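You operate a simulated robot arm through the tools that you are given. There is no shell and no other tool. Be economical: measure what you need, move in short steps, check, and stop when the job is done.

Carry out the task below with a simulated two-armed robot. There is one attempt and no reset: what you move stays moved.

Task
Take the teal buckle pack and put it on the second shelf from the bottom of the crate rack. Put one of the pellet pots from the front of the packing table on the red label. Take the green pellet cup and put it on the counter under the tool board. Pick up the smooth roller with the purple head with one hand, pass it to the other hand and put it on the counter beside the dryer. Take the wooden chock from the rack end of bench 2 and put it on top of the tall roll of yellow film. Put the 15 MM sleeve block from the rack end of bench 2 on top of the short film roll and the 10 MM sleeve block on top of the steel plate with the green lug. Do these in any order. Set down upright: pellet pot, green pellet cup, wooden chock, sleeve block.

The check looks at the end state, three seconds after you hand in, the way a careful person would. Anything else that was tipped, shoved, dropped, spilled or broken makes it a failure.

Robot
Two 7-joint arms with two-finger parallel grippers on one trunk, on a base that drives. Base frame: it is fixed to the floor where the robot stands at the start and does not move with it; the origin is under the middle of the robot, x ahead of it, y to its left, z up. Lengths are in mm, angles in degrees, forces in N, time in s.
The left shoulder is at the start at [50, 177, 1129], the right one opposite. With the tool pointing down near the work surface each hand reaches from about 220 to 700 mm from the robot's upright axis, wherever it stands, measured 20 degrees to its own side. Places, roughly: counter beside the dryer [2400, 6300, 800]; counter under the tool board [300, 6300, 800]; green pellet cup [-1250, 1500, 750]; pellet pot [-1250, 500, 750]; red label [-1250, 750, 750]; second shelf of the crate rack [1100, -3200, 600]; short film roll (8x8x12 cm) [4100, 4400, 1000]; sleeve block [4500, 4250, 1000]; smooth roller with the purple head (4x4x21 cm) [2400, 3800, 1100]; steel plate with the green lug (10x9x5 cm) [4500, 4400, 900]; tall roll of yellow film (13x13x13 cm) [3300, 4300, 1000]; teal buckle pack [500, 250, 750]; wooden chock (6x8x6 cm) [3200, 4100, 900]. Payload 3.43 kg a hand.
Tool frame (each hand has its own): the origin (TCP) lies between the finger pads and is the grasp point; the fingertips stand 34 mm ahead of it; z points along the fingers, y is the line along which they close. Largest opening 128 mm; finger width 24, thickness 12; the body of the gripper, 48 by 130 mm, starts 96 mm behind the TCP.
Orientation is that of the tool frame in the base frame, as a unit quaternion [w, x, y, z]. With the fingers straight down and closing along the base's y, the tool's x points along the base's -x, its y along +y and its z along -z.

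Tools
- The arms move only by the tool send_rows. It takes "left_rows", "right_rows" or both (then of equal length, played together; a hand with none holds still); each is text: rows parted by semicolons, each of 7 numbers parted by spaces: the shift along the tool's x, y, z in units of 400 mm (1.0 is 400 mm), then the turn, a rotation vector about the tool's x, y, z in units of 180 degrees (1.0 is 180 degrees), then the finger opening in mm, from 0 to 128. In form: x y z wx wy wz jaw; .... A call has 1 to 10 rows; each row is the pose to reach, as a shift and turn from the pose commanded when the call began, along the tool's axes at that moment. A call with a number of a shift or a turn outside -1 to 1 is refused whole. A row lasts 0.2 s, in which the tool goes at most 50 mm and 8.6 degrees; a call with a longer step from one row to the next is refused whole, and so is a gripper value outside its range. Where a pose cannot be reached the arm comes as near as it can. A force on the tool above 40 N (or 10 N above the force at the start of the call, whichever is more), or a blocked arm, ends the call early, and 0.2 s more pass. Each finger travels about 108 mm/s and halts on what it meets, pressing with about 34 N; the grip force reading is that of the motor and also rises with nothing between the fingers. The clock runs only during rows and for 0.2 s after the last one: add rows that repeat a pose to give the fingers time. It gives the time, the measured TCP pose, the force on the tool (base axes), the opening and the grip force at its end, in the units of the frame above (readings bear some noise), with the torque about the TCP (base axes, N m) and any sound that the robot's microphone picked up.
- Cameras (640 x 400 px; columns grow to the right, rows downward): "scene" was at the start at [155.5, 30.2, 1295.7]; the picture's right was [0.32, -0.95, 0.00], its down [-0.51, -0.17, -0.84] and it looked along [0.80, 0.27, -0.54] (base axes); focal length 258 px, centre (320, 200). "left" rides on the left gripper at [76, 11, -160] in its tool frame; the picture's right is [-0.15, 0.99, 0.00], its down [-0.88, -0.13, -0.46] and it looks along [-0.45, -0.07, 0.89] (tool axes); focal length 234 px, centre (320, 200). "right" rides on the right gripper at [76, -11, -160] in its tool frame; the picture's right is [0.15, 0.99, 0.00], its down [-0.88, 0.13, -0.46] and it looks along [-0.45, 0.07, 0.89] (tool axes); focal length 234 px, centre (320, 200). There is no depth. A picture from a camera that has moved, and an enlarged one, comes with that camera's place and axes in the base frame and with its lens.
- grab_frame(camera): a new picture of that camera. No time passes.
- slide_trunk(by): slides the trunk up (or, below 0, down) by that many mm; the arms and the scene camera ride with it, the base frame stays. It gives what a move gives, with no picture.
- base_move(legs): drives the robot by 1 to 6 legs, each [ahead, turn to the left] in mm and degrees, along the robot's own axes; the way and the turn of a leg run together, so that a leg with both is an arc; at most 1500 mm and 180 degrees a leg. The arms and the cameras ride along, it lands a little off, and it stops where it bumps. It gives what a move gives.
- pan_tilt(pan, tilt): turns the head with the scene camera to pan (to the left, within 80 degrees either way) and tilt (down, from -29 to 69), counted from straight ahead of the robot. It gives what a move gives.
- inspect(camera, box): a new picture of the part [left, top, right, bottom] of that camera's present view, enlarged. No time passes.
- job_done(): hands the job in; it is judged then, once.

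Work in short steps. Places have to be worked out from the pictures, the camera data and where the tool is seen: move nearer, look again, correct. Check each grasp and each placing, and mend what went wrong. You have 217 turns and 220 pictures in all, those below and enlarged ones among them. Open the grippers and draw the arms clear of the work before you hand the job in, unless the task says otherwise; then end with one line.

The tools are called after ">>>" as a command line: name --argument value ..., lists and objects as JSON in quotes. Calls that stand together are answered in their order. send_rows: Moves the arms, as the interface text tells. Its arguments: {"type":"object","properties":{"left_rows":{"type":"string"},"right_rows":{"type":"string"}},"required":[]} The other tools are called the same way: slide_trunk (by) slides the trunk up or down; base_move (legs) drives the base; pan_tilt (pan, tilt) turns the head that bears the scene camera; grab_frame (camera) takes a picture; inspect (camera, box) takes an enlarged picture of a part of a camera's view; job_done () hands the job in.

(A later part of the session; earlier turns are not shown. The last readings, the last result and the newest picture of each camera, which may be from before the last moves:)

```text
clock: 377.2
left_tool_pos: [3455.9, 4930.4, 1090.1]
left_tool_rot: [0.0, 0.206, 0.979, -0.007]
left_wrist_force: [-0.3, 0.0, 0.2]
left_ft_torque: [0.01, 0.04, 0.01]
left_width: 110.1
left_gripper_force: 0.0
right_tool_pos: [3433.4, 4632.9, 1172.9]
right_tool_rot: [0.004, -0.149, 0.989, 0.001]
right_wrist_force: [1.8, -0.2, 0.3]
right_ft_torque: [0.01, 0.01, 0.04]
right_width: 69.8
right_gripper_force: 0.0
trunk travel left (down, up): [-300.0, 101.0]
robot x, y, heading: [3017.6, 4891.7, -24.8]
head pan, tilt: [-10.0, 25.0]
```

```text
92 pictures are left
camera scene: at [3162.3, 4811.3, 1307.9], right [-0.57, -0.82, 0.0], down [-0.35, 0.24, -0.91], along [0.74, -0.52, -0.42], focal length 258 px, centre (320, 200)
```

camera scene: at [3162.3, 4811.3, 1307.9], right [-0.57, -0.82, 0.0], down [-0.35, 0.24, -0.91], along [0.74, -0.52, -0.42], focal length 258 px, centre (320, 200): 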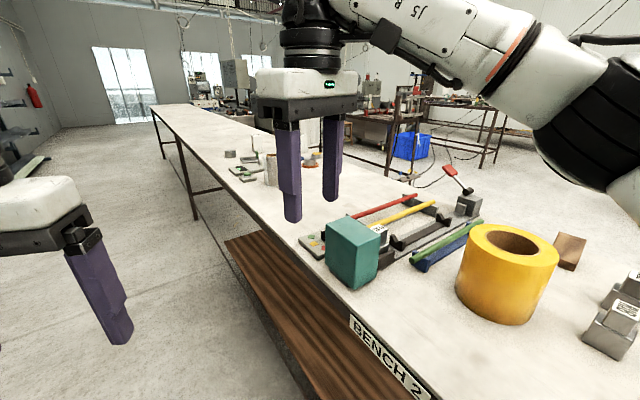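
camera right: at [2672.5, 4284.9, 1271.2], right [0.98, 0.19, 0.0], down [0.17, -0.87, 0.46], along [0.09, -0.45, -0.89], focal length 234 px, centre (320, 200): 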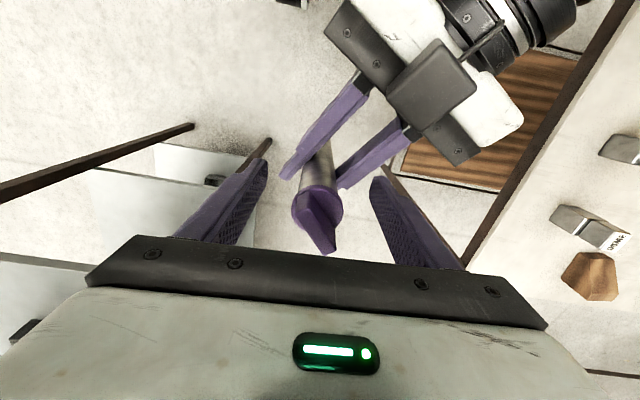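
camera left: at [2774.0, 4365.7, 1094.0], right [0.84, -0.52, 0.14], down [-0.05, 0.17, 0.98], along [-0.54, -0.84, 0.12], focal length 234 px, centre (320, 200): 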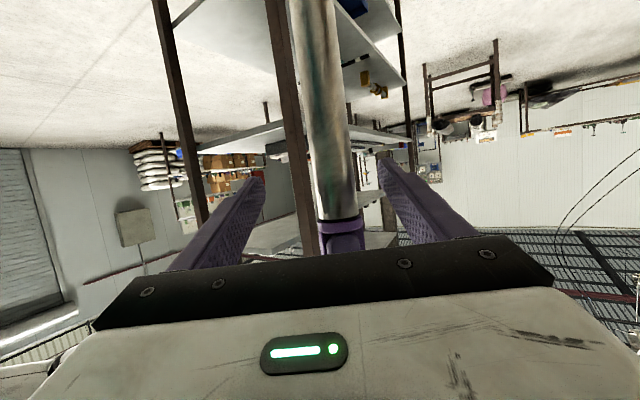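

Look at the rack end of the bench with the head panned right, and at the far part.

>>> pan_tilt --pan -45 --tilt 35

>>> grab_frame --camera "scene"

>>> grab_frame --camera "right"

```text
clock: 378.2
left_tool_pos: [3456.6, 4929.5, 1090.0]
left_tool_rot: [0.0, 0.205, 0.979, -0.006]
left_wrist_force: [0.2, -0.9, 0.7]
left_ft_torque: [0.0, 0.04, -0.02]
left_width: 110.1
left_gripper_force: 0.0
right_tool_pos: [3434.2, 4633.1, 1174.0]
right_tool_rot: [0.003, -0.15, 0.989, 0.001]
right_wrist_force: [0.3, 0.2, 0.0]
right_ft_torque: [0.01, 0.02, 0.01]
right_width: 69.7
right_gripper_force: 0.0
trunk travel left (down, up): [-300.0, 101.0]
robot x, y, heading: [3023.4, 4892.1, -24.7]
head pan, tilt: [-45.0, 35.0]
```

```text
91 pictures are left
camera scene: at [3117.2, 4781.2, 1292.2], right [-0.94, -0.35, 0.0], down [-0.2, 0.54, -0.82], along [0.28, -0.77, -0.57], focal length 258 px, centre (320, 200)
```

scene: 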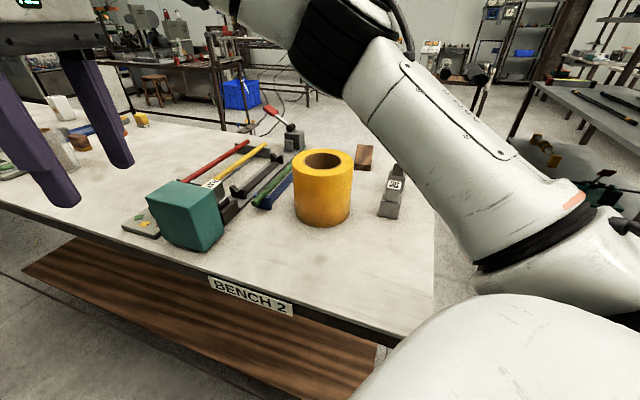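

```text
90 pictures are left
camera right: at [3364.0, 4600.2, 1331.9], right [-0.43, 0.9, 0.0], down [0.8, 0.38, 0.46], along [0.42, 0.2, -0.89], focal length 234 px, centre (320, 200)
```

right: 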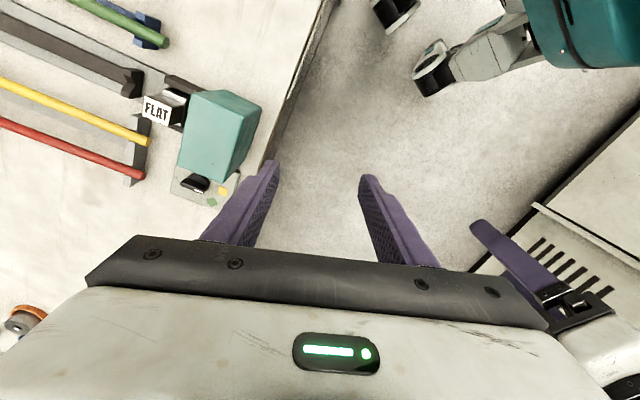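

The sleeve blocks should be further along (x≈4500). Drive along the north side to x≈4270 and face the bench.

>>> base_move --legs '[[0, 28], [1250, 0], [0, -93]]'

>>> pan_tilt --pan 0 --tilt 35

>>> grab_frame --camera "scene"

```text
clock: 389.8
left_tool_pos: [4478.3, 4582.4, 1090.5]
left_tool_rot: [-0.003, 0.699, 0.715, -0.006]
left_wrist_force: [0.4, -0.1, -0.3]
left_ft_torque: [0.03, 0.02, 0.01]
left_width: 109.9
left_gripper_force: 0.0
right_tool_pos: [4199.3, 4478.8, 1172.4]
right_tool_rot: [0.004, 0.405, 0.914, -0.001]
right_wrist_force: [-0.2, -0.1, 0.8]
right_ft_torque: [-0.02, 0.0, 0.03]
right_width: 70.2
right_gripper_force: 0.2
trunk travel left (down, up): [-300.0, 101.0]
robot x, y, heading: [4254.6, 4961.2, -89.5]
head pan, tilt: [-45.0, 35.0]
```

```text
clock: 390.9
left_tool_pos: [4479.0, 4583.3, 1089.8]
left_tool_rot: [-0.003, 0.7, 0.715, -0.006]
left_wrist_force: [0.6, 0.5, -0.1]
left_ft_torque: [0.03, -0.02, -0.03]
left_width: 109.9
left_gripper_force: 0.0
right_tool_pos: [4198.6, 4478.2, 1174.1]
right_tool_rot: [0.004, 0.405, 0.914, -0.001]
right_wrist_force: [-0.1, -0.3, -0.5]
right_ft_torque: [-0.02, 0.01, -0.01]
right_width: 70.1
right_gripper_force: 0.0
trunk travel left (down, up): [-300.0, 101.0]
robot x, y, heading: [4260.2, 4962.0, -89.8]
head pan, tilt: [0.0, 35.0]
```

```text
89 pictures are left
camera scene: at [4261.3, 4803.7, 1292.2], right [-1.0, 0.0, 0.0], down [0.0, 0.57, -0.82], along [0.0, -0.82, -0.57], focal length 258 px, centre (320, 200)
```

scene: 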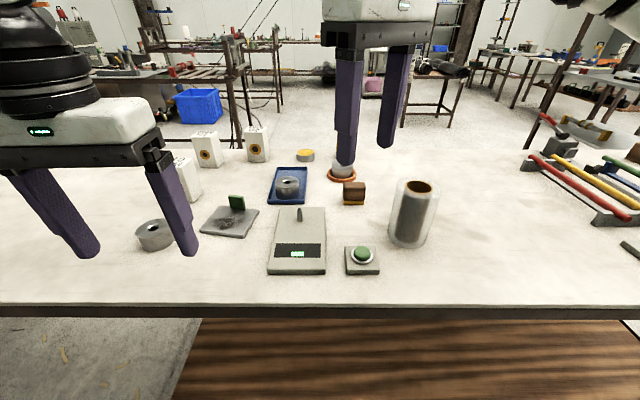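

Zoom on these items.

>>> inspect --camera "scene" --box '[120, 110, 460, 310]'

>>> grab_frame --camera "left"

```text
1.88 times, centred on (290, 210) of scene
camera zoom: at [4261.3, 4803.7, 1292.2], right [-1.0, 0.0, 0.0], down [0.0, 0.57, -0.82], along [0.0, -0.82, -0.57], focal length 485 px, centre (376, 181)
```

zoom: 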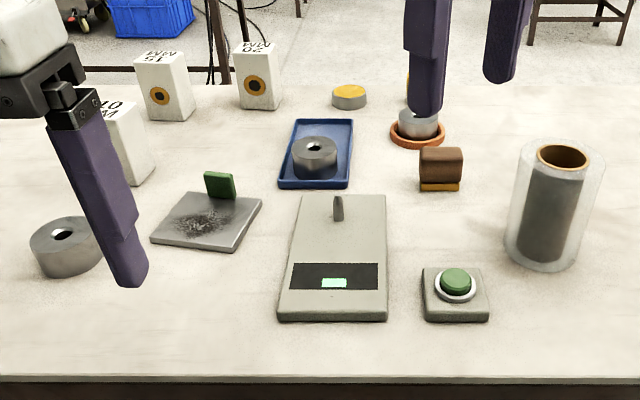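

```text
87 pictures are left
camera left: at [4490.7, 4657.6, 1249.5], right [0.99, -0.12, -0.01], down [-0.1, -0.88, 0.46], along [-0.07, -0.46, -0.89], focal length 234 px, centre (320, 200)
```

left: 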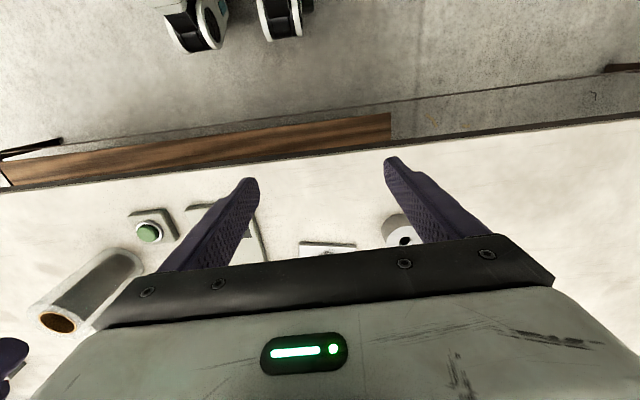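

Identified: white sleeve blocks 10/15/20 MM, the plate with green lug (≈(4473,4331)), the short film roll (≈(4070,4385)). The 15 MM is only reachable from the south; the 10 MM from here. Move to (4440,4870) to work on the 10 MM.

>>> base_move --legs '[[0, 63], [204, 0], [0, -63]]'

>>> pan_tilt --pan 10 --tilt 35

>>> grab_frame --camera "scene"

>>> grab_frame --camera "left"

```text
clock: 398.1
left_tool_pos: [4641.7, 4479.6, 1089.2]
left_tool_rot: [-0.002, 0.713, 0.701, -0.006]
left_wrist_force: [-0.3, 0.3, -0.4]
left_ft_torque: [0.0, 0.01, 0.01]
left_width: 110.0
left_gripper_force: 0.0
right_tool_pos: [4358.6, 4386.0, 1172.4]
right_tool_rot: [0.004, 0.423, 0.906, 0.0]
right_wrist_force: [-0.4, 0.3, -0.2]
right_ft_torque: [0.0, 0.02, 0.02]
right_width: 70.5
right_gripper_force: 0.0
trunk travel left (down, up): [-300.0, 101.0]
robot x, y, heading: [4433.8, 4864.3, -92.1]
head pan, tilt: [0.0, 35.0]
```

```text
clock: 398.8
left_tool_pos: [4640.7, 4479.7, 1090.0]
left_tool_rot: [-0.003, 0.712, 0.702, -0.007]
left_wrist_force: [0.2, 0.2, 0.2]
left_ft_torque: [-0.02, 0.01, 0.03]
left_width: 109.9
left_gripper_force: 0.0
right_tool_pos: [4358.1, 4385.5, 1172.6]
right_tool_rot: [0.004, 0.423, 0.906, -0.001]
right_wrist_force: [0.1, 0.0, 0.1]
right_ft_torque: [-0.02, 0.01, 0.0]
right_width: 69.8
right_gripper_force: 0.1
trunk travel left (down, up): [-300.0, 101.0]
robot x, y, heading: [4436.0, 4866.0, -91.8]
head pan, tilt: [10.0, 35.0]
```

```text
86 pictures are left
camera scene: at [4447.3, 4709.8, 1292.2], right [-0.99, -0.14, 0.0], down [-0.08, 0.57, -0.82], along [0.12, -0.81, -0.57], focal length 258 px, centre (320, 200)
```

scene: 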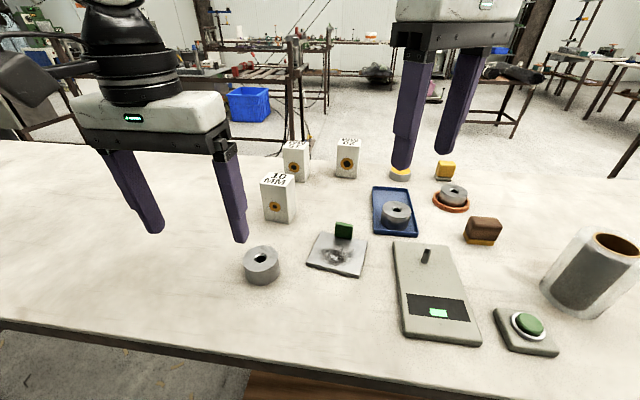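

```text
85 pictures are left
camera left: at [4655.7, 4554.2, 1249.6], right [0.99, -0.16, -0.01], down [-0.14, -0.88, 0.46], along [-0.09, -0.45, -0.89], focal length 234 px, centre (320, 200)
```

left: 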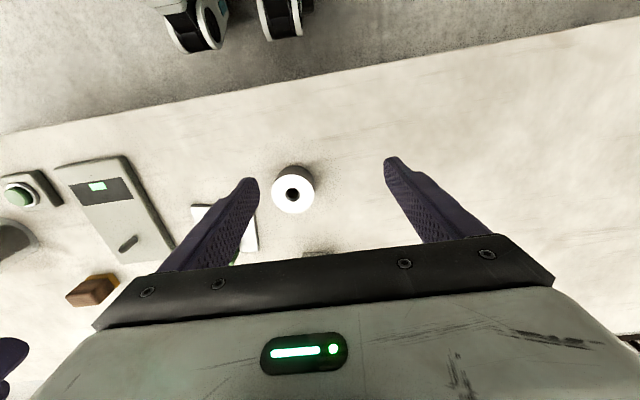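

Triangulated: bench 2 top is at z≈920. Zoom on the 10 MM block and the plate for precise geometry.

>>> inspect --camera "scene" --box '[230, 130, 390, 290]'

```text
2.50 times, centred on (310, 210) of scene
camera zoom: at [4447.3, 4709.8, 1292.2], right [-0.99, -0.14, 0.0], down [-0.08, 0.57, -0.82], along [0.12, -0.81, -0.57], focal length 644 px, centre (345, 175)
```

zoom: 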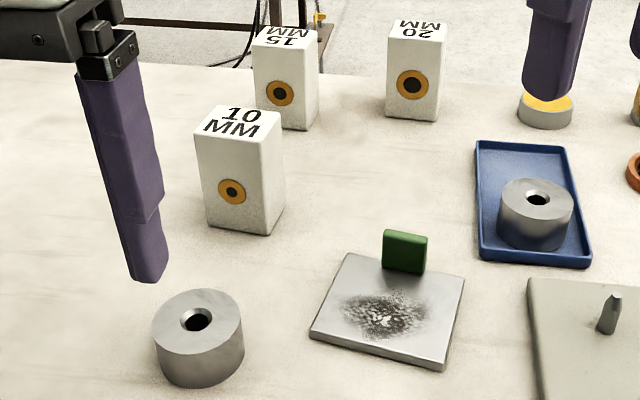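

Block: 57×47×94, centre (4607,4258), top 1014; plate centre (4464,4360), lug at its back edge. Lower trunk 60 and bring the left hand to a 50° tilted pre-grasp.

>>> slide_trunk --by -60

>>> send_rows --left_rows "-0.05 -0.009 -0.03 0.0013 -0.0459 0.0046 110; -0.1 -0.019 -0.05 0.0026 -0.0918 0.0092 110; -0.15 -0.028 -0.065 0.004 -0.1378 0.0138 110; -0.2 -0.038 -0.08 0.0053 -0.1837 0.0183 110; -0.255 -0.048 -0.09 0.0066 -0.2296 0.0229 110; -0.3075 -0.057 -0.095 0.0079 -0.2755 0.0275 110; -0.3075 -0.057 -0.095 0.0079 -0.2755 0.0275 110"

>>> grab_frame --camera "left"

>>> grab_frame --camera "scene"

```text
clock: 399.8
left_tool_pos: [4641.6, 4480.0, 1029.0]
left_tool_rot: [-0.004, 0.713, 0.702, -0.007]
left_wrist_force: [0.3, -0.5, -1.0]
left_ft_torque: [-0.01, 0.05, 0.02]
left_width: 109.9
left_gripper_force: 0.0
right_tool_pos: [4357.1, 4385.6, 1113.4]
right_tool_rot: [0.004, 0.423, 0.906, -0.001]
right_wrist_force: [-0.8, -0.3, -0.1]
right_ft_torque: [-0.03, 0.0, 0.03]
right_width: 69.7
right_gripper_force: 0.1
trunk travel left (down, up): [-240.0, 161.0]
robot x, y, heading: [4436.7, 4864.2, -91.9]
head pan, tilt: [10.0, 35.0]
```

```text
clock: 401.4
left_tool_pos: [4615.5, 4356.6, 1069.6]
left_tool_rot: [0.283, 0.673, 0.606, -0.315]
left_wrist_force: [0.2, 0.1, -0.2]
left_ft_torque: [0.0, 0.05, 0.01]
left_width: 110.0
left_gripper_force: 0.1
right_tool_pos: [4358.0, 4385.9, 1112.6]
right_tool_rot: [0.003, 0.423, 0.906, 0.0]
right_wrist_force: [0.4, 0.1, -0.3]
right_ft_torque: [0.02, -0.01, 0.0]
right_width: 70.1
right_gripper_force: 0.1
trunk travel left (down, up): [-240.0, 161.0]
robot x, y, heading: [4436.4, 4865.3, -91.9]
head pan, tilt: [10.0, 35.0]
```

```text
83 pictures are left
camera left: at [4645.3, 4522.8, 1114.3], right [0.97, -0.19, 0.11], down [-0.15, -0.2, 0.97], along [-0.17, -0.96, -0.23], focal length 234 px, centre (320, 200)
```

left: 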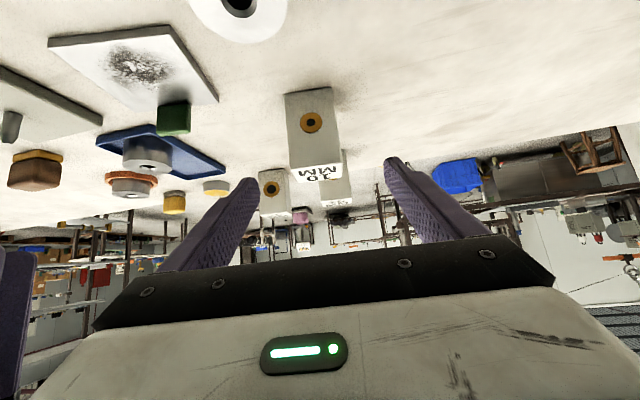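

```text
82 pictures are left
camera scene: at [4447.4, 4709.9, 1232.2], right [-0.99, -0.14, 0.0], down [-0.08, 0.57, -0.82], along [0.12, -0.81, -0.57], focal length 258 px, centre (320, 200)
```

scene: 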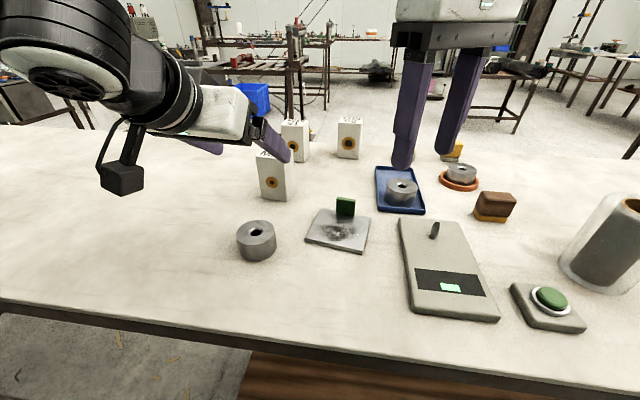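

Consistent (4604,4256). Advance 132 mm along the fingers, then close.

>>> send_rows --left_rows "-0.001 -0.003 0.11 0 0 0 110; -0.001 -0.003 0.22 0 0 0 110; -0.001 -0.003 0.33 0 0 0 110; -0.001 -0.003 0.33 0 0 0 110"

>>> grab_frame --camera "left"

```text
clock: 402.4
left_tool_pos: [4606.2, 4253.4, 984.5]
left_tool_rot: [0.284, 0.672, 0.608, -0.312]
left_wrist_force: [0.2, 0.0, 0.6]
left_ft_torque: [-0.02, 0.0, 0.01]
left_width: 109.9
left_gripper_force: 0.1
right_tool_pos: [4356.5, 4385.5, 1113.9]
right_tool_rot: [0.003, 0.422, 0.906, -0.001]
right_wrist_force: [-0.6, 0.3, -0.9]
right_ft_torque: [0.01, 0.0, 0.0]
right_width: 70.1
right_gripper_force: 0.1
trunk travel left (down, up): [-240.0, 161.0]
robot x, y, heading: [4432.5, 4866.2, -91.7]
head pan, tilt: [10.0, 35.0]
```

```text
81 pictures are left
camera left: at [4635.7, 4419.9, 1029.6], right [0.97, -0.19, 0.11], down [-0.15, -0.2, 0.97], along [-0.17, -0.96, -0.23], focal length 234 px, centre (320, 200)
```

left: 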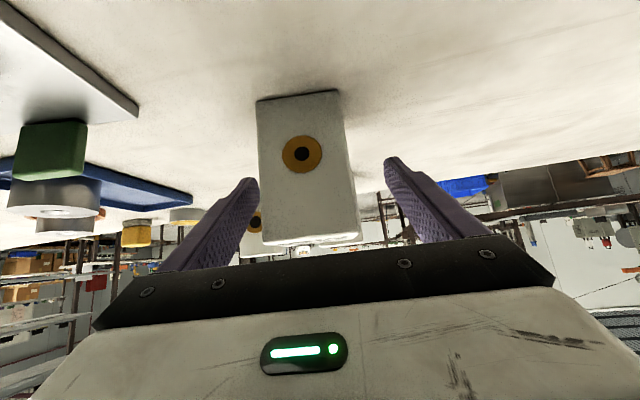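

Block is ~10 mm toward the west finger; shift 10 mm and close.

>>> send_rows --left_rows "0 -0.025 0 0 0 0 110; 0 -0.025 0 0 0 0 80; 0 -0.025 0 0 0 0 45; 0 -0.025 0 0 0 0 45; 0 -0.025 0 0 0 0 45"

>>> grab_frame --camera "left"

```text
clock: 403.6
left_tool_pos: [4596.0, 4255.6, 984.7]
left_tool_rot: [0.282, 0.673, 0.608, -0.313]
left_wrist_force: [-0.1, 0.4, 1.2]
left_ft_torque: [-0.01, 0.09, 0.01]
left_width: 60.0
left_gripper_force: 34.3
right_tool_pos: [4357.3, 4386.2, 1112.9]
right_tool_rot: [0.004, 0.423, 0.906, -0.001]
right_wrist_force: [-0.8, -0.5, -0.6]
right_ft_torque: [0.03, 0.01, 0.01]
right_width: 70.2
right_gripper_force: 0.0
trunk travel left (down, up): [-240.0, 161.0]
robot x, y, heading: [4434.5, 4867.4, -91.8]
head pan, tilt: [10.0, 35.0]
```

```text
80 pictures are left
camera left: at [4624.5, 4422.1, 1029.6], right [0.97, -0.19, 0.11], down [-0.15, -0.2, 0.97], along [-0.17, -0.96, -0.23], focal length 234 px, centre (320, 200)
```

left: 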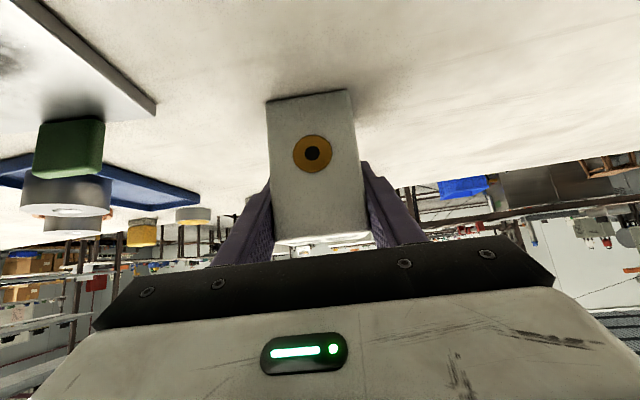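

Gripped (60 mm). Lift 100 mm and carry over the plate, staying high.

>>> send_rows --left_rows "-0.096 0 -0.08 0 0 0 45; -0.1915 0 -0.161 0 0 0 45; -0.15 -0.092 -0.21 0 0 0 45; -0.11 -0.184 -0.258 0 0 0 45; -0.068 -0.276 -0.307 0 0 0 45; -0.028 -0.367 -0.356 0 0 0 45; -0.028 -0.367 -0.356 0 0 0 45"

>>> inspect --camera "scene" --box '[220, 100, 420, 300]'

>>> grab_frame --camera "left"

```text
clock: 405.2
left_tool_pos: [4508.8, 4341.2, 1081.6]
left_tool_rot: [0.283, 0.673, 0.608, -0.313]
left_wrist_force: [-0.3, 0.6, -4.4]
left_ft_torque: [0.0, -0.02, 0.01]
left_width: 59.7
left_gripper_force: 33.8
left hand out of reach, approached as far as the arm can: row 5, 6, 7
right_tool_pos: [4357.2, 4386.6, 1113.1]
right_tool_rot: [0.004, 0.422, 0.907, -0.001]
right_wrist_force: [-0.5, 0.2, 0.0]
right_ft_torque: [0.0, 0.0, 0.03]
right_width: 70.1
right_gripper_force: 0.0
trunk travel left (down, up): [-240.0, 161.0]
robot x, y, heading: [4437.3, 4868.7, -91.6]
head pan, tilt: [10.0, 35.0]
```

```text
2.00 times, centred on (320, 200) of scene
camera zoom: at [4447.4, 4709.7, 1232.2], right [-0.99, -0.14, 0.0], down [-0.08, 0.57, -0.82], along [0.12, -0.81, -0.57], focal length 515 px, centre (320, 200)
```

zoom: 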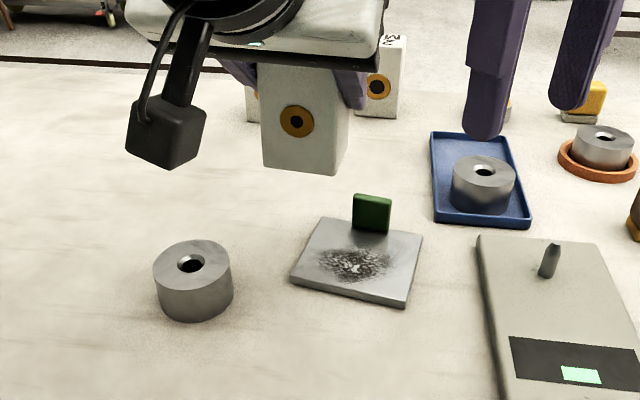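

```text
78 pictures are left
camera left: at [4537.1, 4508.8, 1126.9], right [0.97, -0.19, 0.11], down [-0.15, -0.2, 0.97], along [-0.16, -0.96, -0.23], focal length 234 px, centre (320, 200)
```

left: 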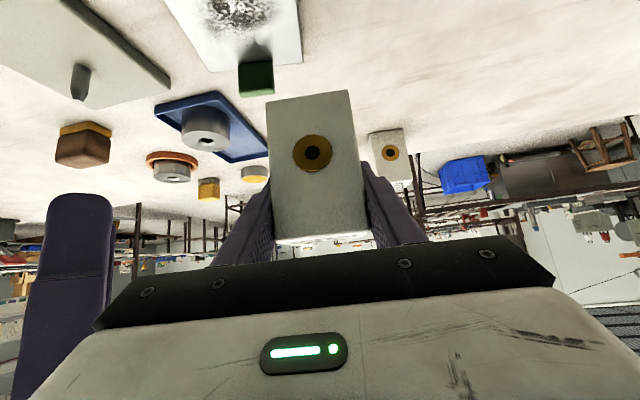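

The arm can't reach further inward; a small base turn of −6.5° brings the block over the plate.

>>> base_move --legs '[[0, -6]]'

>>> inspect --camera "scene" --box '[180, 100, 380, 300]'

```text
clock: 406.1
left_tool_pos: [4452.0, 4337.2, 1082.3]
left_tool_rot: [0.266, 0.704, 0.571, -0.328]
left_wrist_force: [-0.5, -0.2, -2.8]
left_ft_torque: [0.03, 0.0, 0.02]
left_width: 59.5
left_gripper_force: 33.7
right_tool_pos: [4307.2, 4396.9, 1113.0]
right_tool_rot: [0.004, 0.469, 0.883, -0.001]
right_wrist_force: [-0.7, 0.3, 1.3]
right_ft_torque: [0.02, -0.03, 0.01]
right_width: 70.1
right_gripper_force: 0.0
trunk travel left (down, up): [-240.0, 161.0]
robot x, y, heading: [4436.0, 4864.5, -97.7]
head pan, tilt: [10.0, 35.0]
```

```text
2.00 times, centred on (280, 200) of scene
camera zoom: at [4430.4, 4709.6, 1232.2], right [-1.0, -0.04, 0.0], down [-0.02, 0.57, -0.82], along [0.03, -0.82, -0.57], focal length 515 px, centre (400, 200)
```

zoom: 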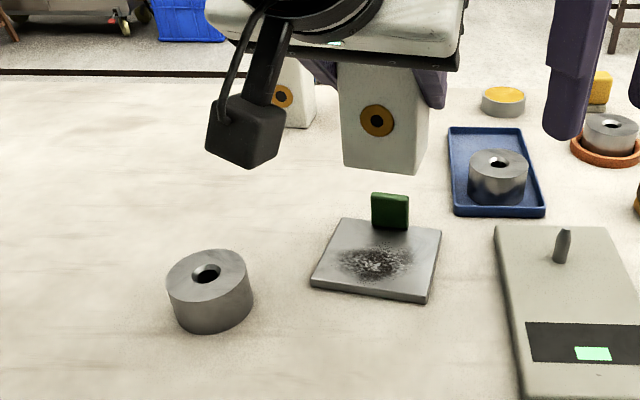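

Target block centre (4459,4370). Move there and lower to ~15 mm above the plate.

>>> send_rows --left_rows "0.054 0 -0.064 0 0 0 45; 0.1 0 -0.027 0 0 0 45; 0.145 0 0.012 0 0 0 45; 0.188 0 0.048 0 0 0 45; 0.188 0 0.048 0 0 0 45"

>>> inspect --camera "scene" --box '[180, 100, 380, 300]'

>>> grab_frame --camera "left"

```text
clock: 407.3
left_tool_pos: [4460.8, 4370.4, 1011.1]
left_tool_rot: [0.266, 0.703, 0.572, -0.328]
left_wrist_force: [0.0, -0.2, -3.3]
left_ft_torque: [-0.05, 0.02, 0.02]
left_width: 59.8
left_gripper_force: 34.2
right_tool_pos: [4309.3, 4396.3, 1113.0]
right_tool_rot: [0.004, 0.47, 0.883, 0.0]
right_wrist_force: [0.3, 0.4, 0.0]
right_ft_torque: [-0.02, -0.02, -0.02]
right_width: 69.9
right_gripper_force: 0.0
trunk travel left (down, up): [-240.0, 161.0]
robot x, y, heading: [4440.1, 4865.0, -97.8]
head pan, tilt: [10.0, 35.0]
```

```text
2.00 times, centred on (280, 200) of scene
camera zoom: at [4431.0, 4709.5, 1232.2], right [-1.0, -0.04, 0.0], down [-0.02, 0.57, -0.82], along [0.03, -0.82, -0.57], focal length 515 px, centre (400, 200)
```

zoom: 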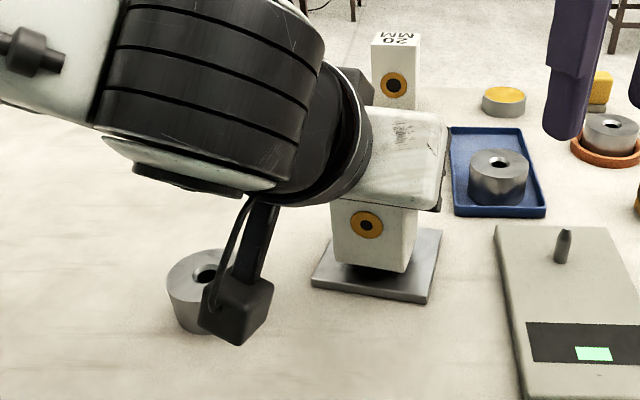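

```text
75 pictures are left
camera left: at [4507.0, 4533.3, 1056.3], right [0.95, -0.29, 0.11], down [-0.17, -0.19, 0.97], along [-0.26, -0.94, -0.23], focal length 234 px, centre (320, 200)
```

left: 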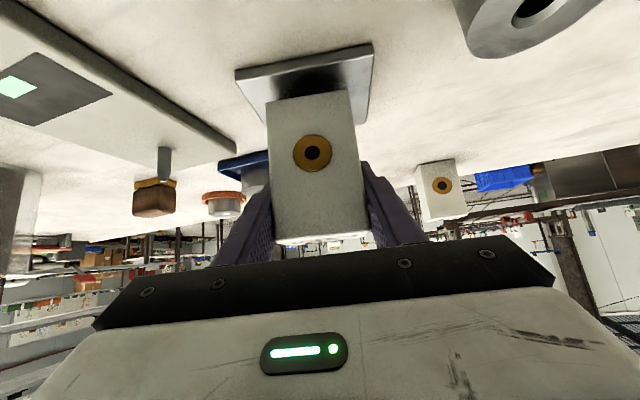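

Well aligned over the plate. Lower slowly to contact.

>>> send_rows --left_rows "0.0153 0 0.0129 0 0 0 45; 0.023 0 0.0193 0 0 0 45; 0.0306 0 0.0257 0 0 0 45; 0.036 0 0.0302 0 0 0 45; 0.036 0 0.0302 0 0 0 45"

```text
clock: 408.5
left_tool_pos: [4460.1, 4370.3, 995.0]
left_tool_rot: [0.268, 0.703, 0.571, -0.33]
left_wrist_force: [1.2, -0.5, 6.0]
left_ft_torque: [0.23, -0.04, -0.04]
left_width: 59.6
left_gripper_force: 34.0
right_tool_pos: [4307.1, 4397.6, 1114.3]
right_tool_rot: [0.003, 0.469, 0.883, -0.001]
right_wrist_force: [0.1, 0.0, -0.3]
right_ft_torque: [-0.02, -0.02, 0.01]
right_width: 69.9
right_gripper_force: 0.1
trunk travel left (down, up): [-240.0, 161.0]
robot x, y, heading: [4439.5, 4864.1, -97.9]
head pan, tilt: [10.0, 35.0]
```

Contact at z=995. Open and withdraw along the finger axis.

>>> send_rows --left_rows "0 0 0 0 0 0 70; 0 0 0 0 0 0 100; 0 0 0 0 0 0 115; 0 0 -0.1 0 0 0 115; 0 0 -0.2 0 0 0 115; 0 0 -0.32 0 0 0 115; 0 0 -0.42 0 0 0 115; 0 0 -0.42 0 0 0 115"

>>> inspect --camera "scene" --box '[180, 100, 380, 300]'

>>> grab_frame --camera "left"

```text
clock: 410.3
left_tool_pos: [4487.1, 4494.5, 1101.0]
left_tool_rot: [0.266, 0.704, 0.572, -0.327]
left_wrist_force: [-0.6, 0.1, -0.5]
left_ft_torque: [0.01, -0.03, 0.03]
left_width: 114.6
left_gripper_force: 0.0
right_tool_pos: [4307.8, 4396.0, 1113.5]
right_tool_rot: [0.004, 0.47, 0.883, -0.002]
right_wrist_force: [-0.6, -0.8, 0.1]
right_ft_torque: [0.0, -0.02, 0.02]
right_width: 70.5
right_gripper_force: 0.3
trunk travel left (down, up): [-240.0, 161.0]
robot x, y, heading: [4439.3, 4865.2, -97.9]
head pan, tilt: [10.0, 35.0]
```

```text
2.00 times, centred on (280, 200) of scene
camera zoom: at [4431.0, 4709.4, 1232.1], right [-1.0, -0.04, 0.0], down [-0.02, 0.57, -0.82], along [0.03, -0.82, -0.57], focal length 515 px, centre (400, 200)
```

zoom: 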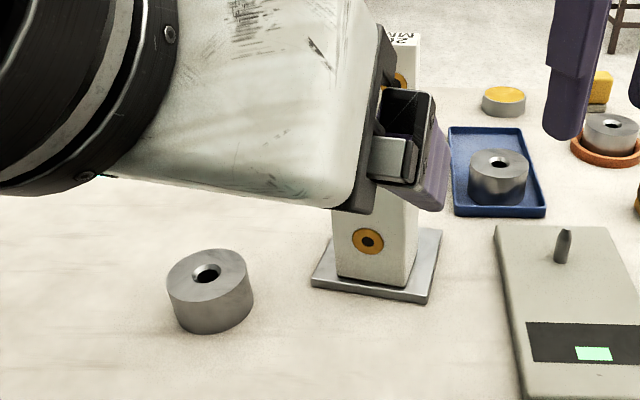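

```text
73 pictures are left
camera left: at [4533.1, 4657.9, 1146.9], right [0.95, -0.29, 0.11], down [-0.17, -0.19, 0.97], along [-0.26, -0.94, -0.23], focal length 234 px, centre (320, 200)
```

left: 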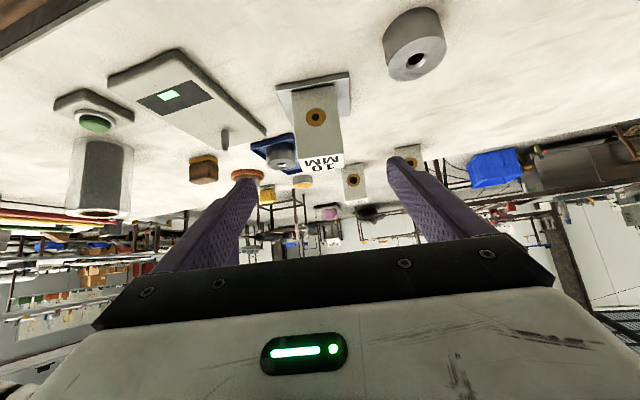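

10 MM sits upright on the plate. Restore both hands to straight-down poses, raise the trunk, and head for the rack end of the bench for the chock.

>>> send_rows --left_rows "0 0 0 -0.0013 0.0459 -0.0046 115; 0 0 0 -0.0026 0.0918 -0.0092 115; 0 0 0 -0.004 0.1378 -0.0138 115; 0 0 0 -0.0053 0.1837 -0.0183 115; 0 0 0 -0.0066 0.2296 -0.0229 115; 0 0 0 -0.0079 0.2755 -0.0275 115" --right_rows "0 0 -0.05 0 0 0.0365 90; 0 0 -0.05 0 0 0.073 110; 0 0 -0.05 0 0 0.1095 110; 0 0 -0.05 0 0 0.146 110; 0 0 -0.05 0 0 0.1825 110; 0 0 -0.05 0 0 0.219 110"

>>> slide_trunk --by 60

>>> base_move --legs '[[-130, 0], [0, -82.1], [1000, 0], [800, 0]]'

```text
clock: 411.7
left_tool_pos: [4517.2, 4496.4, 1098.9]
left_tool_rot: [-0.004, 0.748, 0.663, -0.005]
left_wrist_force: [0.5, -0.2, -0.4]
left_ft_torque: [0.01, -0.02, -0.02]
left_width: 114.8
left_gripper_force: 0.0
left hand out of reach, approached as far as the arm can: row 5, 6
right_tool_pos: [4308.4, 4395.1, 1132.4]
right_tool_rot: [0.003, 0.741, 0.672, 0.0]
right_wrist_force: [0.1, 0.6, 0.4]
right_ft_torque: [-0.01, -0.02, 0.02]
right_width: 110.0
right_gripper_force: 0.0
trunk travel left (down, up): [-240.0, 161.0]
robot x, y, heading: [4437.5, 4865.3, -97.6]
head pan, tilt: [10.0, 35.0]
```

```text
clock: 412.7
left_tool_pos: [4517.4, 4496.1, 1158.2]
left_tool_rot: [-0.002, 0.748, 0.663, -0.007]
left_wrist_force: [0.8, 0.2, 0.3]
left_ft_torque: [0.0, 0.02, -0.02]
left_width: 114.8
left_gripper_force: 0.1
right_tool_pos: [4308.5, 4396.6, 1192.6]
right_tool_rot: [0.003, 0.74, 0.673, 0.0]
right_wrist_force: [-0.3, -0.5, -0.8]
right_ft_torque: [0.04, -0.01, -0.02]
right_width: 110.0
right_gripper_force: 0.0
trunk travel left (down, up): [-300.0, 101.0]
robot x, y, heading: [4437.1, 4866.6, -97.8]
head pan, tilt: [10.0, 35.0]
```

```text
clock: 426.3
left_tool_pos: [2275.4, 4890.7, 1158.7]
left_tool_rot: [-0.006, 1.0, 0.002, -0.003]
left_wrist_force: [-1.0, 0.6, -0.6]
left_ft_torque: [-0.01, -0.01, 0.02]
left_width: 114.9
left_gripper_force: 0.1
right_tool_pos: [2149.7, 5086.1, 1193.2]
right_tool_rot: [0.002, 1.0, 0.016, -0.003]
right_wrist_force: [0.2, -0.7, 0.9]
right_ft_torque: [0.0, 0.0, 0.0]
right_width: 109.9
right_gripper_force: 0.0
trunk travel left (down, up): [-300.0, 101.0]
robot x, y, heading: [2630.3, 5015.6, 179.3]
head pan, tilt: [10.0, 35.0]
```

Chock and 15 MM are best reached from the south side. Drive around the rack: west, south, then look east.

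>>> base_move --legs '[[1180, 0], [0, 90.7], [1400, 0], [1360, 0], [0, 90]]'

>>> pan_tilt --pan 0 --tilt 20

>>> grab_frame --camera "scene"

```text
clock: 452.9
left_tool_pos: [1765.9, 2402.7, 1159.5]
left_tool_rot: [0.003, 0.004, 1.0, -0.006]
left_wrist_force: [0.4, -0.2, -0.5]
left_ft_torque: [-0.01, -0.03, 0.04]
left_width: 114.7
left_gripper_force: 0.0
right_tool_pos: [1888.6, 2206.0, 1192.5]
right_tool_rot: [0.002, -0.009, 1.0, 0.003]
right_wrist_force: [-0.2, -1.3, -0.6]
right_ft_torque: [0.03, 0.03, -0.03]
right_width: 110.2
right_gripper_force: 0.0
trunk travel left (down, up): [-300.0, 101.0]
robot x, y, heading: [1409.6, 2277.7, -1.2]
head pan, tilt: [10.0, 35.0]
```

```text
clock: 453.6
left_tool_pos: [1765.9, 2402.7, 1159.3]
left_tool_rot: [0.003, 0.004, 1.0, -0.007]
left_wrist_force: [0.2, 0.3, 0.7]
left_ft_torque: [0.0, -0.01, 0.0]
left_width: 114.8
left_gripper_force: 0.0
right_tool_pos: [1889.6, 2206.9, 1193.0]
right_tool_rot: [0.003, -0.009, 1.0, 0.003]
right_wrist_force: [-0.9, -0.4, 0.0]
right_ft_torque: [0.01, 0.0, -0.02]
right_width: 109.7
right_gripper_force: 0.0
trunk travel left (down, up): [-300.0, 101.0]
robot x, y, heading: [1412.3, 2284.1, -1.4]
head pan, tilt: [0.0, 20.0]
```

```text
72 pictures are left
camera scene: at [1573.0, 2277.9, 1316.0], right [-0.02, -1.0, 0.0], down [-0.34, 0.01, -0.94], along [0.94, -0.02, -0.34], focal length 258 px, centre (320, 200)
```

scene: 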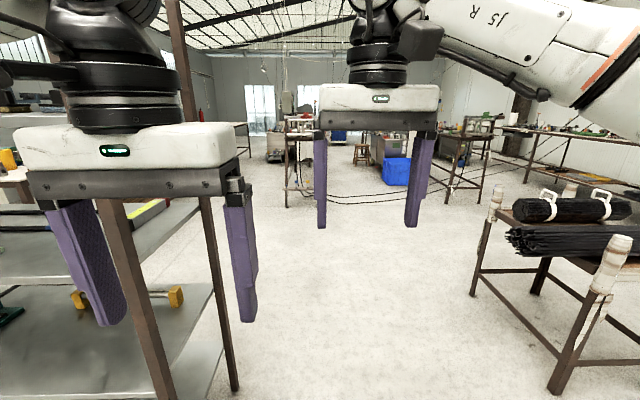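

Rack's south end is at y≈2680; swing out to y≈2000, go east, then north toward the bench.

>>> base_move --legs '[[0, -25], [650, 0], [0, 26.5], [1020, 0], [0, 87], [1000, 0]]'

>>> grab_frame --camera "scene"

```text
clock: 473.1
left_tool_pos: [2942.1, 3343.5, 1159.4]
left_tool_rot: [0.007, -0.694, 0.72, -0.002]
left_wrist_force: [-0.6, 0.4, 1.5]
left_ft_torque: [-0.04, -0.03, 0.01]
left_width: 115.0
left_gripper_force: 0.1
right_tool_pos: [3142.9, 3462.1, 1193.3]
right_tool_rot: [0.0, -0.704, 0.711, 0.004]
right_wrist_force: [0.4, 0.2, -0.7]
right_ft_torque: [-0.01, 0.04, -0.03]
right_width: 109.9
right_gripper_force: 0.0
trunk travel left (down, up): [-300.0, 101.0]
robot x, y, heading: [3057.4, 2983.8, 86.7]
head pan, tilt: [0.0, 20.0]
```

```text
71 pictures are left
camera scene: at [3064.0, 3148.1, 1316.0], right [1.0, -0.05, 0.0], down [-0.02, -0.34, -0.94], along [0.05, 0.94, -0.34], focal length 258 px, centre (320, 200)
```

scene: 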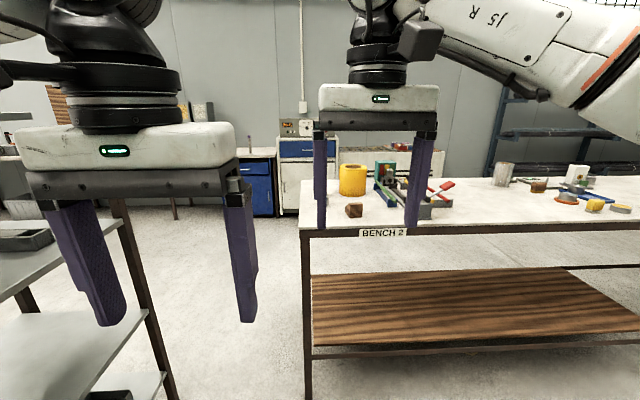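

Approach the bench to y≈3600 and look down at the chock.

>>> base_move --legs '[[0, -2.6], [610, 0], [0, 6]]'

>>> pan_tilt --pan -5 --tilt 35

>>> grab_frame --camera "scene"

>>> grab_frame --camera "right"

```text
clock: 477.5
left_tool_pos: [2985.6, 3951.9, 1159.2]
left_tool_rot: [-0.007, 0.713, -0.702, 0.004]
left_wrist_force: [0.2, -0.2, -0.1]
left_ft_torque: [0.01, -0.01, 0.0]
left_width: 115.1
left_gripper_force: 0.0
right_tool_pos: [3179.0, 4080.7, 1192.7]
right_tool_rot: [0.0, 0.722, -0.692, -0.004]
right_wrist_force: [-0.3, -0.7, -0.3]
right_ft_torque: [0.05, -0.01, 0.02]
right_width: 110.2
right_gripper_force: 0.1
trunk travel left (down, up): [-300.0, 101.0]
robot x, y, heading: [3116.1, 3596.2, 89.8]
head pan, tilt: [0.0, 20.0]
```

```text
clock: 478.3
left_tool_pos: [2986.4, 3952.2, 1158.6]
left_tool_rot: [-0.007, 0.713, -0.702, 0.002]
left_wrist_force: [-0.7, 0.8, 0.3]
left_ft_torque: [0.03, 0.04, -0.01]
left_width: 114.7
left_gripper_force: 0.1
right_tool_pos: [3179.4, 4078.2, 1192.3]
right_tool_rot: [0.0, 0.722, -0.692, -0.004]
right_wrist_force: [-1.4, -0.5, 0.1]
right_ft_torque: [0.03, 0.0, -0.02]
right_width: 109.9
right_gripper_force: 0.1
trunk travel left (down, up): [-300.0, 101.0]
robot x, y, heading: [3116.2, 3598.3, 90.0]
head pan, tilt: [-5.0, 35.0]
```

```text
70 pictures are left
camera scene: at [3125.1, 3756.5, 1292.3], right [1.0, -0.09, 0.0], down [-0.05, -0.57, -0.82], along [0.07, 0.82, -0.57], focal length 258 px, centre (320, 200)
```

scene: 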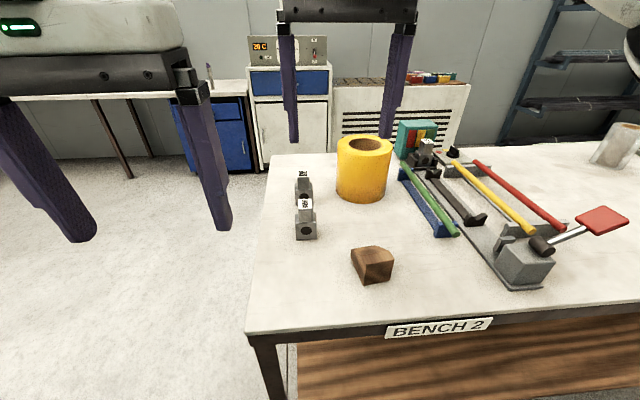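

```text
69 pictures are left
camera right: at [3195.4, 4004.8, 1352.1], right [-0.98, -0.19, 0.0], down [-0.16, 0.87, 0.46], along [-0.09, 0.45, -0.89], focal length 234 px, centre (320, 200)
```

right: 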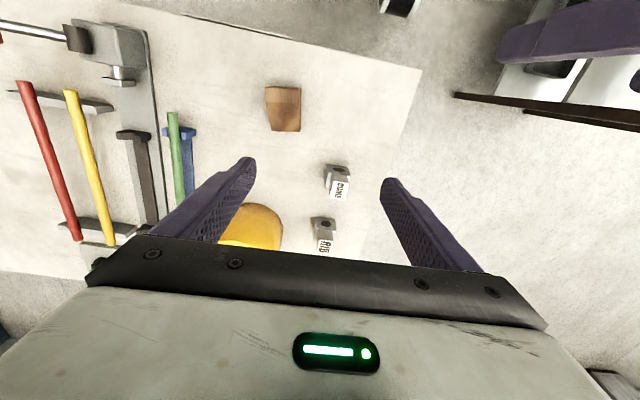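

Zoom on the chock and the roll top.

>>> inspect --camera "scene" --box '[290, 120, 450, 300]'

>>> inspect --camera "right" --box '[200, 60, 360, 260]'

```text
2.22 times, centred on (370, 210) of scene
camera zoom: at [3125.1, 3756.5, 1292.3], right [1.0, -0.09, 0.0], down [-0.05, -0.57, -0.82], along [0.07, 0.82, -0.57], focal length 572 px, centre (209, 178)
```

zoom: 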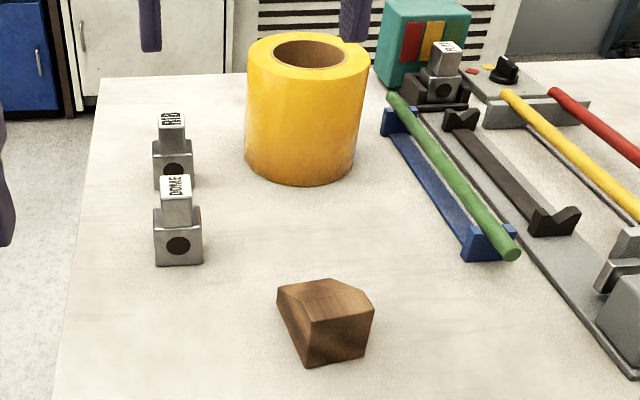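

```text
2.00 times, centred on (280, 160) of right
camera zoom: at [3195.4, 4004.8, 1352.1], right [-0.98, -0.19, 0.0], down [-0.16, 0.87, 0.46], along [-0.09, 0.45, -0.89], focal length 468 px, centre (400, 280)
```

zoom: 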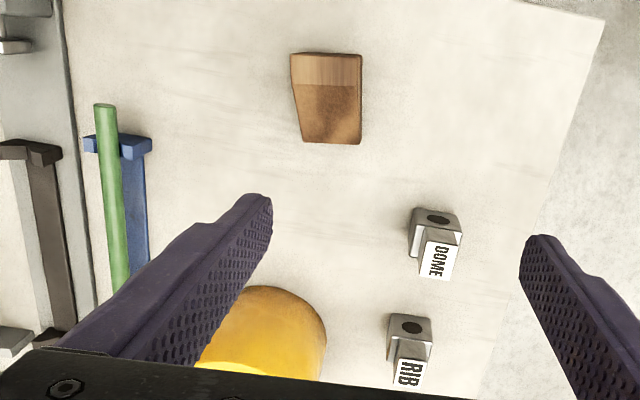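

Chock: ≈55×70, centre (3241,4059), yaw +8°. Bring the right hand to a 60° tilted pre-grasp south of it.

>>> send_rows --right_rows "0.05 -0.022 0.03 -0.0018 -0.0413 -0.0035 100; 0.1 -0.045 0.07 -0.0035 -0.0827 -0.007 100; 0.15 -0.068 0.12 -0.0053 -0.124 -0.0105 100; 0.19 -0.09 0.18 -0.0071 -0.1653 -0.014 100; 0.23 -0.113 0.24 -0.0088 -0.2066 -0.0175 100; 0.27 -0.135 0.3 -0.0106 -0.248 -0.021 100; 0.305 -0.158 0.36 -0.0123 -0.2893 -0.0245 100; 0.338 -0.18 0.42 -0.0141 -0.3306 -0.028 100; 0.338 -0.18 0.42 -0.0141 -0.3306 -0.028 100"

>>> grab_frame --camera "right"

>>> grab_frame --camera "scene"

```text
clock: 480.3
left_tool_pos: [2987.7, 3951.1, 1158.8]
left_tool_rot: [-0.007, 0.713, -0.701, 0.002]
left_wrist_force: [-0.1, -0.8, -0.2]
left_ft_torque: [-0.03, 0.02, -0.01]
left_width: 114.9
left_gripper_force: 0.1
right_tool_pos: [3188.0, 4022.3, 1048.0]
right_tool_rot: [-0.329, 0.652, -0.57, -0.376]
right_wrist_force: [-0.4, -0.7, 0.2]
right_ft_torque: [0.03, 0.02, 0.02]
right_width: 99.9
right_gripper_force: 0.0
right hand out of reach, approached as far as the arm can: row 6, 7, 8, 9
trunk travel left (down, up): [-300.0, 101.0]
robot x, y, heading: [3118.6, 3600.5, 89.9]
head pan, tilt: [-5.0, 35.0]
```

```text
66 pictures are left
camera right: at [3223.0, 3850.5, 1062.8], right [-0.97, -0.21, -0.13], down [-0.14, 0.03, 0.99], along [-0.2, 0.98, -0.06], focal length 234 px, centre (320, 200)
```

right: 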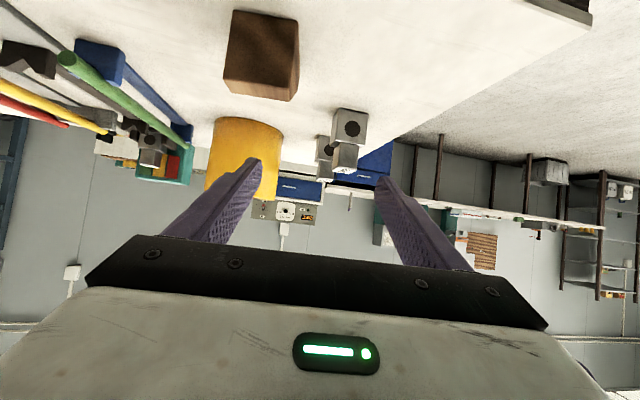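

```text
65 pictures are left
camera scene: at [3125.5, 3756.3, 1292.3], right [1.0, -0.09, 0.0], down [-0.05, -0.57, -0.82], along [0.07, 0.82, -0.57], focal length 258 px, centre (320, 200)
```

scene: 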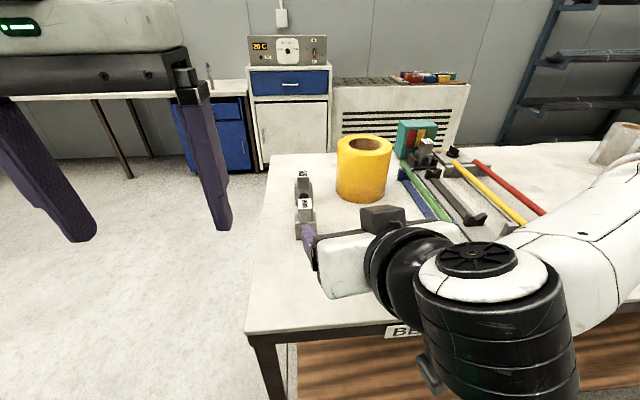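

Too close for that tilt. Back the base 110 mm, then go to the pre-grasp.

>>> base_move --legs '[[-110, 0]]'

```text
clock: 481.5
left_tool_pos: [2985.0, 3840.6, 1160.0]
left_tool_rot: [-0.006, 0.713, -0.701, 0.003]
left_wrist_force: [0.6, 0.0, 0.0]
left_ft_torque: [0.03, -0.03, 0.02]
left_width: 114.6
left_gripper_force: 0.0
right_tool_pos: [3186.8, 3912.3, 1049.6]
right_tool_rot: [-0.329, 0.652, -0.57, -0.375]
right_wrist_force: [-1.2, 0.4, 0.4]
right_ft_torque: [-0.01, -0.03, -0.01]
right_width: 99.8
right_gripper_force: 0.1
trunk travel left (down, up): [-300.0, 101.0]
robot x, y, heading: [3117.7, 3486.7, 90.1]
head pan, tilt: [-5.0, 35.0]
```

>>> send_rows --right_rows "0.009 -0.06 0.063 0 0 0 100; 0.018 -0.121 0.127 0 0 0 100; 0.026 -0.1815 0.19 0 0 0 100; 0.026 -0.1815 0.19 0 0 0 100"

>>> grab_frame --camera "right"

```text
clock: 482.5
left_tool_pos: [2985.7, 3840.9, 1158.4]
left_tool_rot: [-0.007, 0.713, -0.701, 0.003]
left_wrist_force: [-0.3, 0.0, 0.5]
left_ft_torque: [-0.02, -0.02, 0.02]
left_width: 114.9
left_gripper_force: 0.1
right_tool_pos: [3250.9, 3982.3, 1002.2]
right_tool_rot: [-0.328, 0.653, -0.57, -0.376]
right_wrist_force: [-0.3, -0.3, 0.0]
right_ft_torque: [-0.03, 0.02, 0.0]
right_width: 100.2
right_gripper_force: 0.1
trunk travel left (down, up): [-300.0, 101.0]
robot x, y, heading: [3114.9, 3486.1, 90.1]
head pan, tilt: [-5.0, 35.0]
```

```text
64 pictures are left
camera right: at [3286.5, 3810.2, 1016.2], right [-0.97, -0.21, -0.13], down [-0.14, 0.03, 0.99], along [-0.2, 0.98, -0.06], focal length 234 px, centre (320, 200)
```

right: 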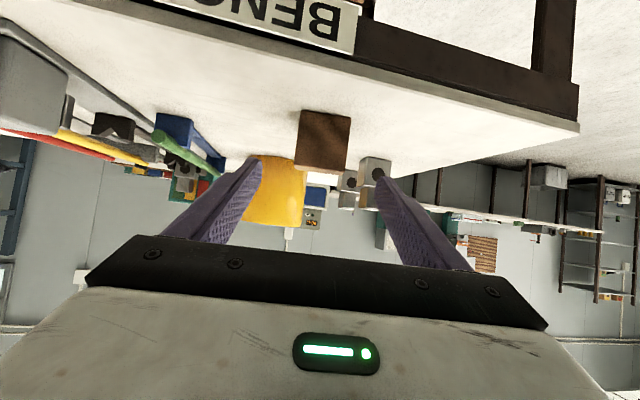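

Chock centred within 5 mm. Advance 90 mm and close.

>>> send_rows --right_rows "0 0.012 0.075 0 0 0 100; 0 0.012 0.15 0 0 0 100; 0 0.012 0.222 0 0 0 100; 0 0.012 0.222 0 0 0 100; 0 0.012 0.222 0 0 0 70; 0 0.012 0.222 0 0 0 40; 0 0.012 0.222 0 0 0 40; 0 0.012 0.222 0 0 0 40"

>>> grab_frame --camera "right"

```text
clock: 484.3
left_tool_pos: [2986.6, 3842.1, 1157.2]
left_tool_rot: [-0.008, 0.713, -0.701, 0.003]
left_wrist_force: [0.3, 0.1, -0.2]
left_ft_torque: [-0.02, -0.01, 0.0]
left_width: 115.2
left_gripper_force: 0.1
right_tool_pos: [3233.4, 4057.2, 956.2]
right_tool_rot: [-0.328, 0.654, -0.569, -0.376]
right_wrist_force: [0.2, 0.0, 0.2]
right_ft_torque: [0.02, 0.0, 0.02]
right_width: 49.3
right_gripper_force: 33.9
trunk travel left (down, up): [-300.0, 101.0]
robot x, y, heading: [3112.6, 3489.7, 90.0]
head pan, tilt: [-5.0, 35.0]
```

```text
63 pictures are left
camera right: at [3269.8, 3885.7, 971.0], right [-0.97, -0.21, -0.13], down [-0.14, 0.03, 0.99], along [-0.2, 0.98, -0.06], focal length 234 px, centre (320, 200)
```

right: 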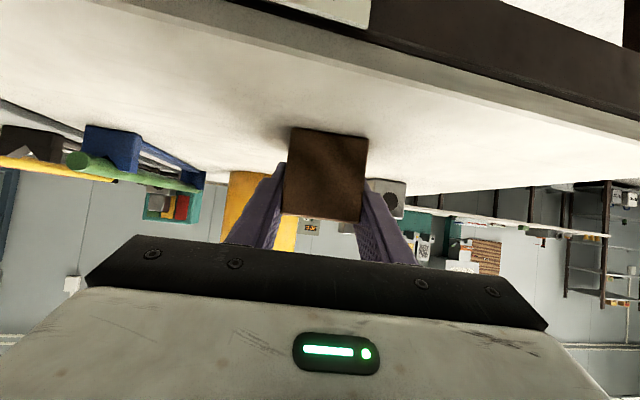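

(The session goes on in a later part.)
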